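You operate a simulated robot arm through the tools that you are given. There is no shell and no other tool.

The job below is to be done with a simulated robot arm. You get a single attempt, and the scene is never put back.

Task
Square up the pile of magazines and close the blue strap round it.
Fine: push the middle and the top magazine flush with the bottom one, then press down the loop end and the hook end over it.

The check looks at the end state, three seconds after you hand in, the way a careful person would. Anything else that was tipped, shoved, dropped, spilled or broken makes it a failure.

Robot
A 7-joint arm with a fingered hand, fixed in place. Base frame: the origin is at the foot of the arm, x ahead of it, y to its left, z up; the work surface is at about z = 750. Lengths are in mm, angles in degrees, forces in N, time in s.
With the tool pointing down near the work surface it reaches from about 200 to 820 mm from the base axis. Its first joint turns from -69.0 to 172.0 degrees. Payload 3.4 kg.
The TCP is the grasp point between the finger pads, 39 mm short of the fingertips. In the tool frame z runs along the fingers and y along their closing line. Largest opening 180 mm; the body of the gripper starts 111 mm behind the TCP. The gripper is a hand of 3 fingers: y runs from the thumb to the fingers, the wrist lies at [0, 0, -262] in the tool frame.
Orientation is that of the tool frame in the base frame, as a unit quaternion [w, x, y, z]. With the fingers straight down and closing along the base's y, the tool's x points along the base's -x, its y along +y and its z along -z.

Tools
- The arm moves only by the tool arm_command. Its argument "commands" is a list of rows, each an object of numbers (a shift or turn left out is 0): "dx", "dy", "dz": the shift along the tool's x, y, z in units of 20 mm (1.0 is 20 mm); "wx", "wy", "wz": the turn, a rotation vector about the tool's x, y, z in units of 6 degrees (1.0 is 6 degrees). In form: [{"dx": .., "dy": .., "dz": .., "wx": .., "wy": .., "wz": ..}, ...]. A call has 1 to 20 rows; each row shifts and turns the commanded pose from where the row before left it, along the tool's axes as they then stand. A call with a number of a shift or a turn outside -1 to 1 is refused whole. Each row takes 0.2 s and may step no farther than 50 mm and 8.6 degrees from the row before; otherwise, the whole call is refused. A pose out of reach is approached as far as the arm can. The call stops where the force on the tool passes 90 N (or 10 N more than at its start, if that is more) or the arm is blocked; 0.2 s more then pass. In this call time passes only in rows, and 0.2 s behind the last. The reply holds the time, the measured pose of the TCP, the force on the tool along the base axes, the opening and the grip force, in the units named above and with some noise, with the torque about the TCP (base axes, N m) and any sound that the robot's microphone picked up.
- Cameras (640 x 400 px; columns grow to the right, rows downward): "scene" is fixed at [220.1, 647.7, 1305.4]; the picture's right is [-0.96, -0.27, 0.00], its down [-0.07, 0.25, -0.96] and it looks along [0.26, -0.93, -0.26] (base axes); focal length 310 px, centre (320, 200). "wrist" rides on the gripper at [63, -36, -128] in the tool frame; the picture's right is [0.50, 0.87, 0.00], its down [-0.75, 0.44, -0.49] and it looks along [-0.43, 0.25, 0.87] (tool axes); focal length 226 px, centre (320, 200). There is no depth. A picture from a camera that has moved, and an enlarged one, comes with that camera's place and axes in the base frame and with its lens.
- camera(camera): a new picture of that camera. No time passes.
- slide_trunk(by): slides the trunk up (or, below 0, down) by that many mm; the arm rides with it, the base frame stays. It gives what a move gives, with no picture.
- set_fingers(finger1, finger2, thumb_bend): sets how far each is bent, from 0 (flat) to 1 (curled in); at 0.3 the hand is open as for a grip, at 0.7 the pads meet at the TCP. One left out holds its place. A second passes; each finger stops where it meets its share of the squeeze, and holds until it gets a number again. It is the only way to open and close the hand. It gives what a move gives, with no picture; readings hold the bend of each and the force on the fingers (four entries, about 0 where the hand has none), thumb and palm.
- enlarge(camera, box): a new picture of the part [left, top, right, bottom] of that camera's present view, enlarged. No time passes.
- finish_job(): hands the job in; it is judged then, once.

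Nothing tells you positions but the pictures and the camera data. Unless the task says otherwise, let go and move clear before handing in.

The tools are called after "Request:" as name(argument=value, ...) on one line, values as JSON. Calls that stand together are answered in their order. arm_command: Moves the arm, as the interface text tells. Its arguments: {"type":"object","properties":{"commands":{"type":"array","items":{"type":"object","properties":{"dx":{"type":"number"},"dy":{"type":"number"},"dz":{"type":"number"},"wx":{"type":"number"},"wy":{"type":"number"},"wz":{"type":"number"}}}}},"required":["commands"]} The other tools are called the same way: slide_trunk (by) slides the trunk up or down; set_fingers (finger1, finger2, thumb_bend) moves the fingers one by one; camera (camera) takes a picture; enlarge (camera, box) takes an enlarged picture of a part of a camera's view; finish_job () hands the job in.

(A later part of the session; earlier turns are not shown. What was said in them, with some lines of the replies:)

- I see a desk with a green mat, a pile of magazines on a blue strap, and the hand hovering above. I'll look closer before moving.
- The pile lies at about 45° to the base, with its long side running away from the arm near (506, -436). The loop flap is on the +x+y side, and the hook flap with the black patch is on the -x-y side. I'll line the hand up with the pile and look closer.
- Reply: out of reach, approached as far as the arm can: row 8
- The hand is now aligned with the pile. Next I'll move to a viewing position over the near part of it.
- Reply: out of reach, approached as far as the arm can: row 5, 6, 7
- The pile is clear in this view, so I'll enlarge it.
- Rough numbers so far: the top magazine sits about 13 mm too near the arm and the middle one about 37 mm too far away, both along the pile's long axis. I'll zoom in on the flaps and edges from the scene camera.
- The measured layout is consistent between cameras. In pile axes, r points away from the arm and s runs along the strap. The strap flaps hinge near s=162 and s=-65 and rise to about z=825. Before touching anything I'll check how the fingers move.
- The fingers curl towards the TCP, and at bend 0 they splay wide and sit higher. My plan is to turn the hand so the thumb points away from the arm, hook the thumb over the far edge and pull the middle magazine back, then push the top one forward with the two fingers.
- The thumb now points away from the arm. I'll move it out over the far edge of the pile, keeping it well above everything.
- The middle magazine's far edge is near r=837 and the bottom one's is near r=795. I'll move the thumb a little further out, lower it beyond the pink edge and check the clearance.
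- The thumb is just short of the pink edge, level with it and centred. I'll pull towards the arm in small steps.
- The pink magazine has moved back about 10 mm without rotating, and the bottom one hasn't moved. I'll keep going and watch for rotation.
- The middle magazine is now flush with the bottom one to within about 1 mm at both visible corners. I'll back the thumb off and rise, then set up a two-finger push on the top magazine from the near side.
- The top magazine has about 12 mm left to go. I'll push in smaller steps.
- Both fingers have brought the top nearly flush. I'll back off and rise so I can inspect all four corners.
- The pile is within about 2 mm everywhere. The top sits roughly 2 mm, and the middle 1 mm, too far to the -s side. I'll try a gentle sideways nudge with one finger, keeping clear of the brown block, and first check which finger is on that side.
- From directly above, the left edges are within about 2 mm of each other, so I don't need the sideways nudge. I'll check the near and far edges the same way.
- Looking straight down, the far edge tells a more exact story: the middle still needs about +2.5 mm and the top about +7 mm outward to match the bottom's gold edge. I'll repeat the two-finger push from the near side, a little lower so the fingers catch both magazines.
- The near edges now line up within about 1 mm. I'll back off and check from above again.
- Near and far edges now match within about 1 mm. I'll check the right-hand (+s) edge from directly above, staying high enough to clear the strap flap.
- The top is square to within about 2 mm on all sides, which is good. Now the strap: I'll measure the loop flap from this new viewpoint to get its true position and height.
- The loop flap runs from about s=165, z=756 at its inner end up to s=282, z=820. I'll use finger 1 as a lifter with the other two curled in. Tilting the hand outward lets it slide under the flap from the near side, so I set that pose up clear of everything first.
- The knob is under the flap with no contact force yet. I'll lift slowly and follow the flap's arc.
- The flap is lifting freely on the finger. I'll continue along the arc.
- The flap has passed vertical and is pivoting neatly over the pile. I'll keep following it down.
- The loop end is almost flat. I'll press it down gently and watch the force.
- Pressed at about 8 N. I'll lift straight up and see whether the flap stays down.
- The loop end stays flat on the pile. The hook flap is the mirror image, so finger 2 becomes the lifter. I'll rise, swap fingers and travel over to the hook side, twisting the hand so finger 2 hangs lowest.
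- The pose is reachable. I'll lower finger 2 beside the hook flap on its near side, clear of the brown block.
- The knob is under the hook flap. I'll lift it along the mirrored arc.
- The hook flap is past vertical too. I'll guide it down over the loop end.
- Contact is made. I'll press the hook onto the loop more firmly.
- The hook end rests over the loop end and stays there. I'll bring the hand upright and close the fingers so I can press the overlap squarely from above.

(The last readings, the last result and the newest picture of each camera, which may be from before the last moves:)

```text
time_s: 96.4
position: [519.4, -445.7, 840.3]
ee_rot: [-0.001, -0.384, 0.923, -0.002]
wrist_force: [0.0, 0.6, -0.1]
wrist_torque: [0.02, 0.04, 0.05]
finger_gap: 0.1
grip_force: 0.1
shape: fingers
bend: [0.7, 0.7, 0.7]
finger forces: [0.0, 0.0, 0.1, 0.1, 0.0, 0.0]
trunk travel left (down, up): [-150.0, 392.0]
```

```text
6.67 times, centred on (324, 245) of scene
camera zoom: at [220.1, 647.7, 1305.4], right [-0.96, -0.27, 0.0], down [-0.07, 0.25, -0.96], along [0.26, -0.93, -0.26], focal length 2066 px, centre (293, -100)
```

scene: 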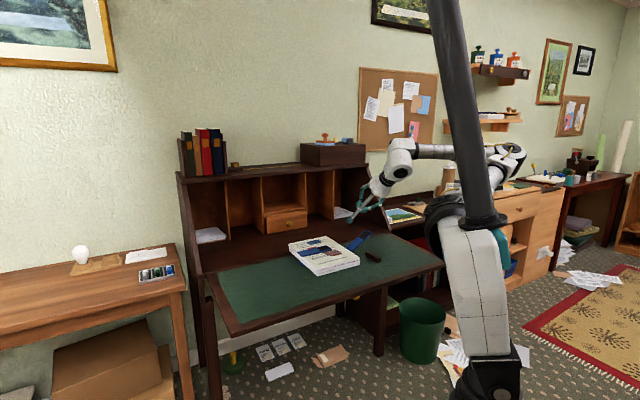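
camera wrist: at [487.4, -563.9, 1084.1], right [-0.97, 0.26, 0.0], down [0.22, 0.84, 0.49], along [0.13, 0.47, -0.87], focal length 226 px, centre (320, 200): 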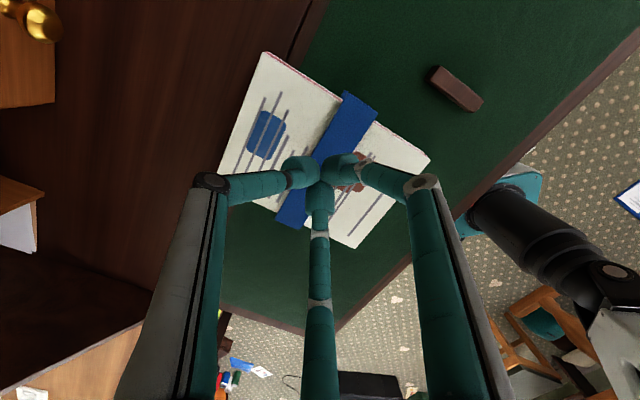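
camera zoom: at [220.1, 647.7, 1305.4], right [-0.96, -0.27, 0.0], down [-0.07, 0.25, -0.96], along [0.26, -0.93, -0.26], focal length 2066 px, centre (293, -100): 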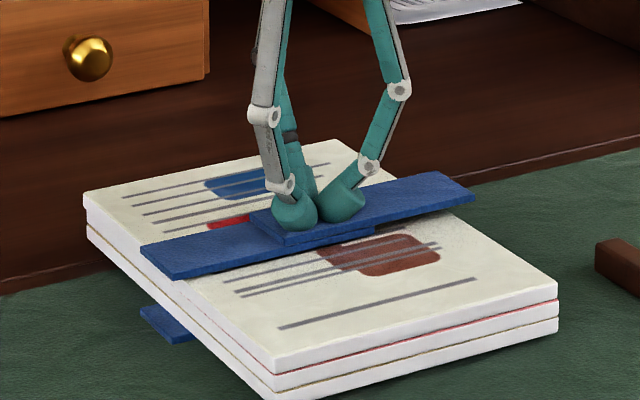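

Request:
arm_command(commands=[{"dz": 0.1}, {"dz": 0.1}])

Request:
arm_command(commands=[{"dz": 0.1}, {"dz": 0.1}])

```text
time_s: 97.0
position: [519.9, -445.8, 838.2]
ee_rot: [0.002, -0.383, 0.924, -0.002]
wrist_force: [-0.9, -1.0, 12.7]
wrist_torque: [-0.07, 0.02, 0.02]
finger_gap: 0.2
grip_force: 7.3
shape: fingers
bend: [0.7, 0.7, 0.7]
finger forces: [5.4, 4.0, 0.0, 0.0, 4.9, 0.1]
trunk travel left (down, up): [-150.0, 392.0]
```

```text
time_s: 97.6
position: [519.7, -445.0, 837.5]
ee_rot: [0.004, -0.384, 0.923, -0.005]
wrist_force: [-1.7, -5.0, 37.9]
wrist_torque: [-0.27, 0.06, -0.02]
finger_gap: 0.0
grip_force: 19.6
shape: fingers
bend: [0.71, 0.71, 0.71]
finger forces: [12.0, 9.4, 0.1, 0.1, 17.9, 0.1]
trunk travel left (down, up): [-150.0, 392.0]
```

That press reached about 38 N. I'll lift clear and inspect.

Request:
arm_command(commands=[{"dz": -0.15}, {"dz": -0.3}, {"dz": -1}, {"dz": -1}, {"dz": -1}, {"dz": -1}])

Request:
enlarge(camera="scene", box=[276, 228, 372, 288])

Request:
enlarge(camera="scene", box=[282, 238, 314, 258])

Request:
enlarge(camera="scene", box=[304, 258, 336, 278])

Request:
enlarge(camera="scene", box=[340, 250, 372, 270])

Request:
enlarge(camera="scene", box=[316, 230, 356, 255])

```text
time_s: 99.0
position: [519.7, -446.8, 922.6]
ee_rot: [0.0, -0.383, 0.924, -0.002]
wrist_force: [0.1, -0.2, -0.4]
wrist_torque: [0.03, -0.01, -0.04]
finger_gap: 0.2
grip_force: 0.0
shape: fingers
bend: [0.7, 0.7, 0.7]
finger forces: [0.0, 0.0, 0.1, 0.1, 0.0, 0.1]
trunk travel left (down, up): [-150.0, 392.0]
```

```text
6.67 times, centred on (324, 258) of scene
camera zoom: at [220.1, 647.7, 1305.4], right [-0.96, -0.27, 0.0], down [-0.07, 0.25, -0.96], along [0.26, -0.93, -0.26], focal length 2066 px, centre (293, -187)
```

zoom: 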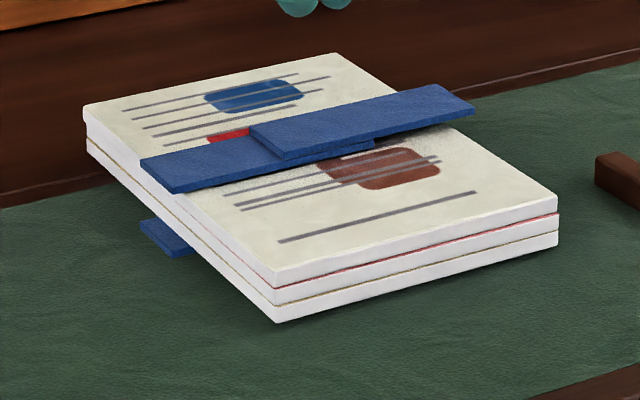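

```text
16.00 times, centred on (298, 248) of scene
camera zoom: at [220.1, 647.7, 1305.4], right [-0.96, -0.27, 0.0], down [-0.07, 0.25, -0.96], along [0.26, -0.93, -0.26], focal length 4959 px, centre (672, -568)
```

zoom: 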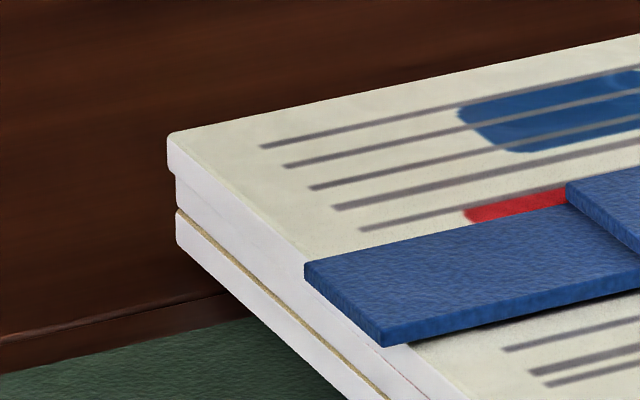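

```text
16.00 times, centred on (320, 268) of scene
camera zoom: at [220.1, 647.7, 1305.4], right [-0.96, -0.27, 0.0], down [-0.07, 0.25, -0.96], along [0.26, -0.93, -0.26], focal length 4959 px, centre (320, -888)
```

zoom: 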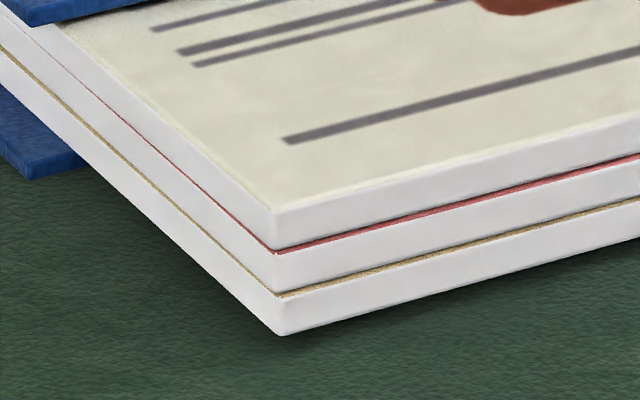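

```text
16.00 times, centred on (356, 260) of scene
camera zoom: at [220.1, 647.7, 1305.4], right [-0.96, -0.27, 0.0], down [-0.07, 0.25, -0.96], along [0.26, -0.93, -0.26], focal length 4959 px, centre (-256, -760)
```

zoom: 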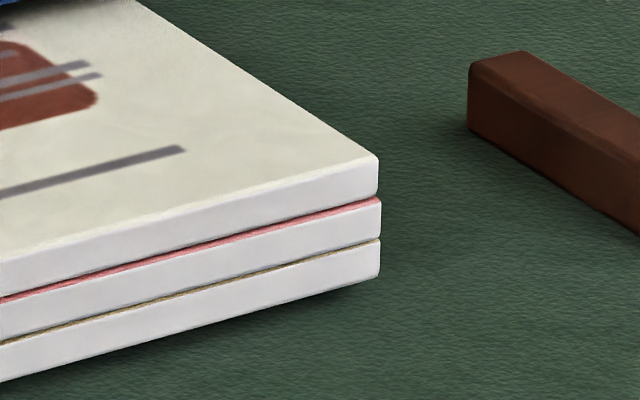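

```text
16.00 times, centred on (336, 242) of scene
camera zoom: at [220.1, 647.7, 1305.4], right [-0.96, -0.27, 0.0], down [-0.07, 0.25, -0.96], along [0.26, -0.93, -0.26], focal length 4959 px, centre (64, -480)
```

zoom: 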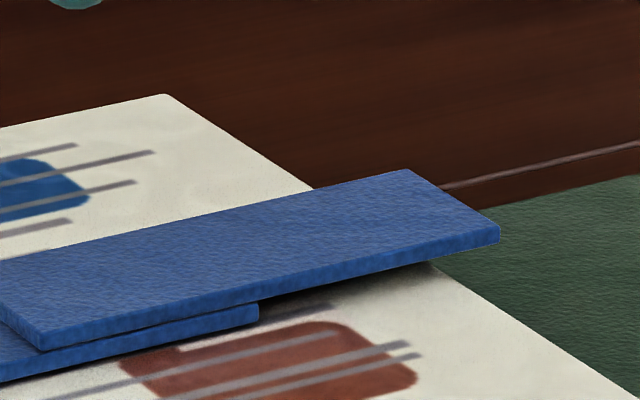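

The strap is closed, with the hook on top of the loop, and the pile looks square. I'll move the hand well clear and do a final check.

Request:
arm_command(commands=[{"dz": -1}, {"dz": -1}, {"dz": -1}, {"dz": -1}, {"dz": -1}, {"dz": -1, "dy": 1}, {"dz": -1, "dy": 1}, {"dy": 1}, {"dy": 1}, {"dy": 1}, {"dy": 1}, {"dy": 1}, {"dy": 1}])

Request:
set_fingers(finger1=0.3, finger2=0.3, thumb_bend=0.3)

Request:
camera(camera="wrist")

Request:
camera(camera="scene")

Request:
enlarge(camera="wrist", box=[100, 0, 420, 200])

Request:
enlarge(camera="scene", box=[240, 210, 400, 310])

```text
time_s: 101.8
position: [406.1, -332.2, 1060.4]
ee_rot: [0.002, -0.384, 0.923, -0.003]
wrist_force: [-0.1, 0.7, -0.9]
wrist_torque: [0.02, -0.01, 0.01]
finger_gap: 0.1
grip_force: 0.1
shape: fingers
bend: [0.7, 0.7, 0.7]
finger forces: [0.1, 0.0, 0.0, 0.0, 0.1, 0.1]
trunk travel left (down, up): [-150.0, 392.0]
```

```text
time_s: 102.8
position: [406.3, -333.4, 1060.3]
ee_rot: [0.001, -0.384, 0.923, -0.001]
wrist_force: [0.0, 0.7, -0.1]
wrist_torque: [0.01, 0.02, 0.0]
finger_gap: 151.5
grip_force: 0.1
shape: fingers
bend: [0.3, 0.3, 0.3]
finger forces: [0.0, 0.0, 0.1, 0.1, 0.0, 0.1]
trunk travel left (down, up): [-150.0, 392.0]
```

```text
taken
camera wrist: at [386.7, -402.0, 1188.3], right [-0.97, 0.26, 0.0], down [0.22, 0.84, 0.49], along [0.13, 0.47, -0.87], focal length 226 px, centre (320, 200)
```

wrist: 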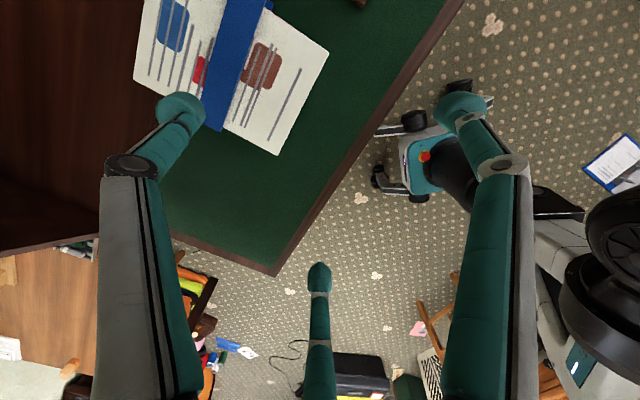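

```text
taken
```

scene: 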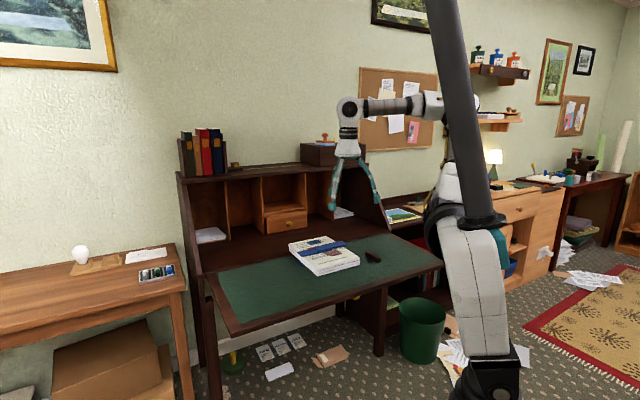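

```text
2.00 times, centred on (260, 100) of wrist
camera zoom: at [386.7, -402.0, 1188.3], right [-0.97, 0.26, 0.0], down [0.22, 0.84, 0.49], along [0.13, 0.47, -0.87], focal length 452 px, centre (440, 400)
```

zoom: 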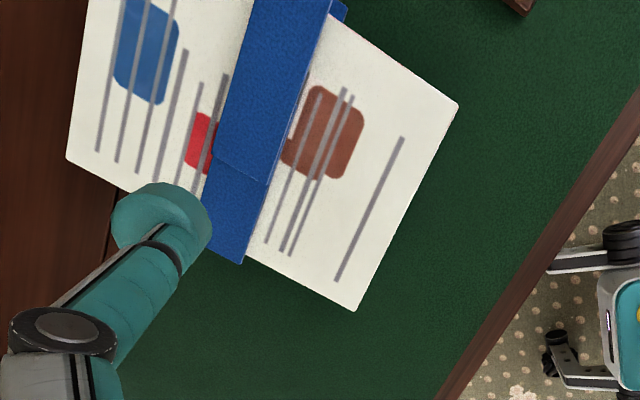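

```text
4.00 times, centred on (320, 260) of scene
camera zoom: at [220.1, 647.7, 1305.4], right [-0.96, -0.27, 0.0], down [-0.07, 0.25, -0.96], along [0.26, -0.93, -0.26], focal length 1240 px, centre (320, -40)
```

zoom: 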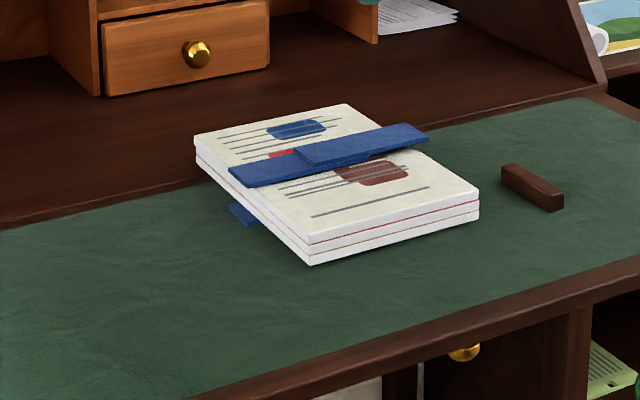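

The pile is square to within about 2 mm, and the loop end lies flat with the hook end pressed over it. The brown block and everything else look undisturbed and the hand is clear, so I'm handing the job in.

Request:
finish_job()

```text
The job is handed in.
```

I handed the job in with the magazines squared up and the blue strap closed round the pile. The verdict hasn't come back to me.

- **Magazines:** I pulled the middle magazine back and pushed the top one forward to match the bottom one. Near and far edges match within about 1 mm. The largest remaining offset is about 2 mm, where the top magazine sticks out slightly at its far corner on the loop side.
- **Strap:** I folded the loop end over first, then the hook end on top of it. I pressed the overlap from above at about 38 N, and both ends stayed down when I lifted away.
- **Surroundings:** The brown block beside the pile is where it started. I saw nothing else moved in the final pictures, and the hand was raised clear before I handed in.
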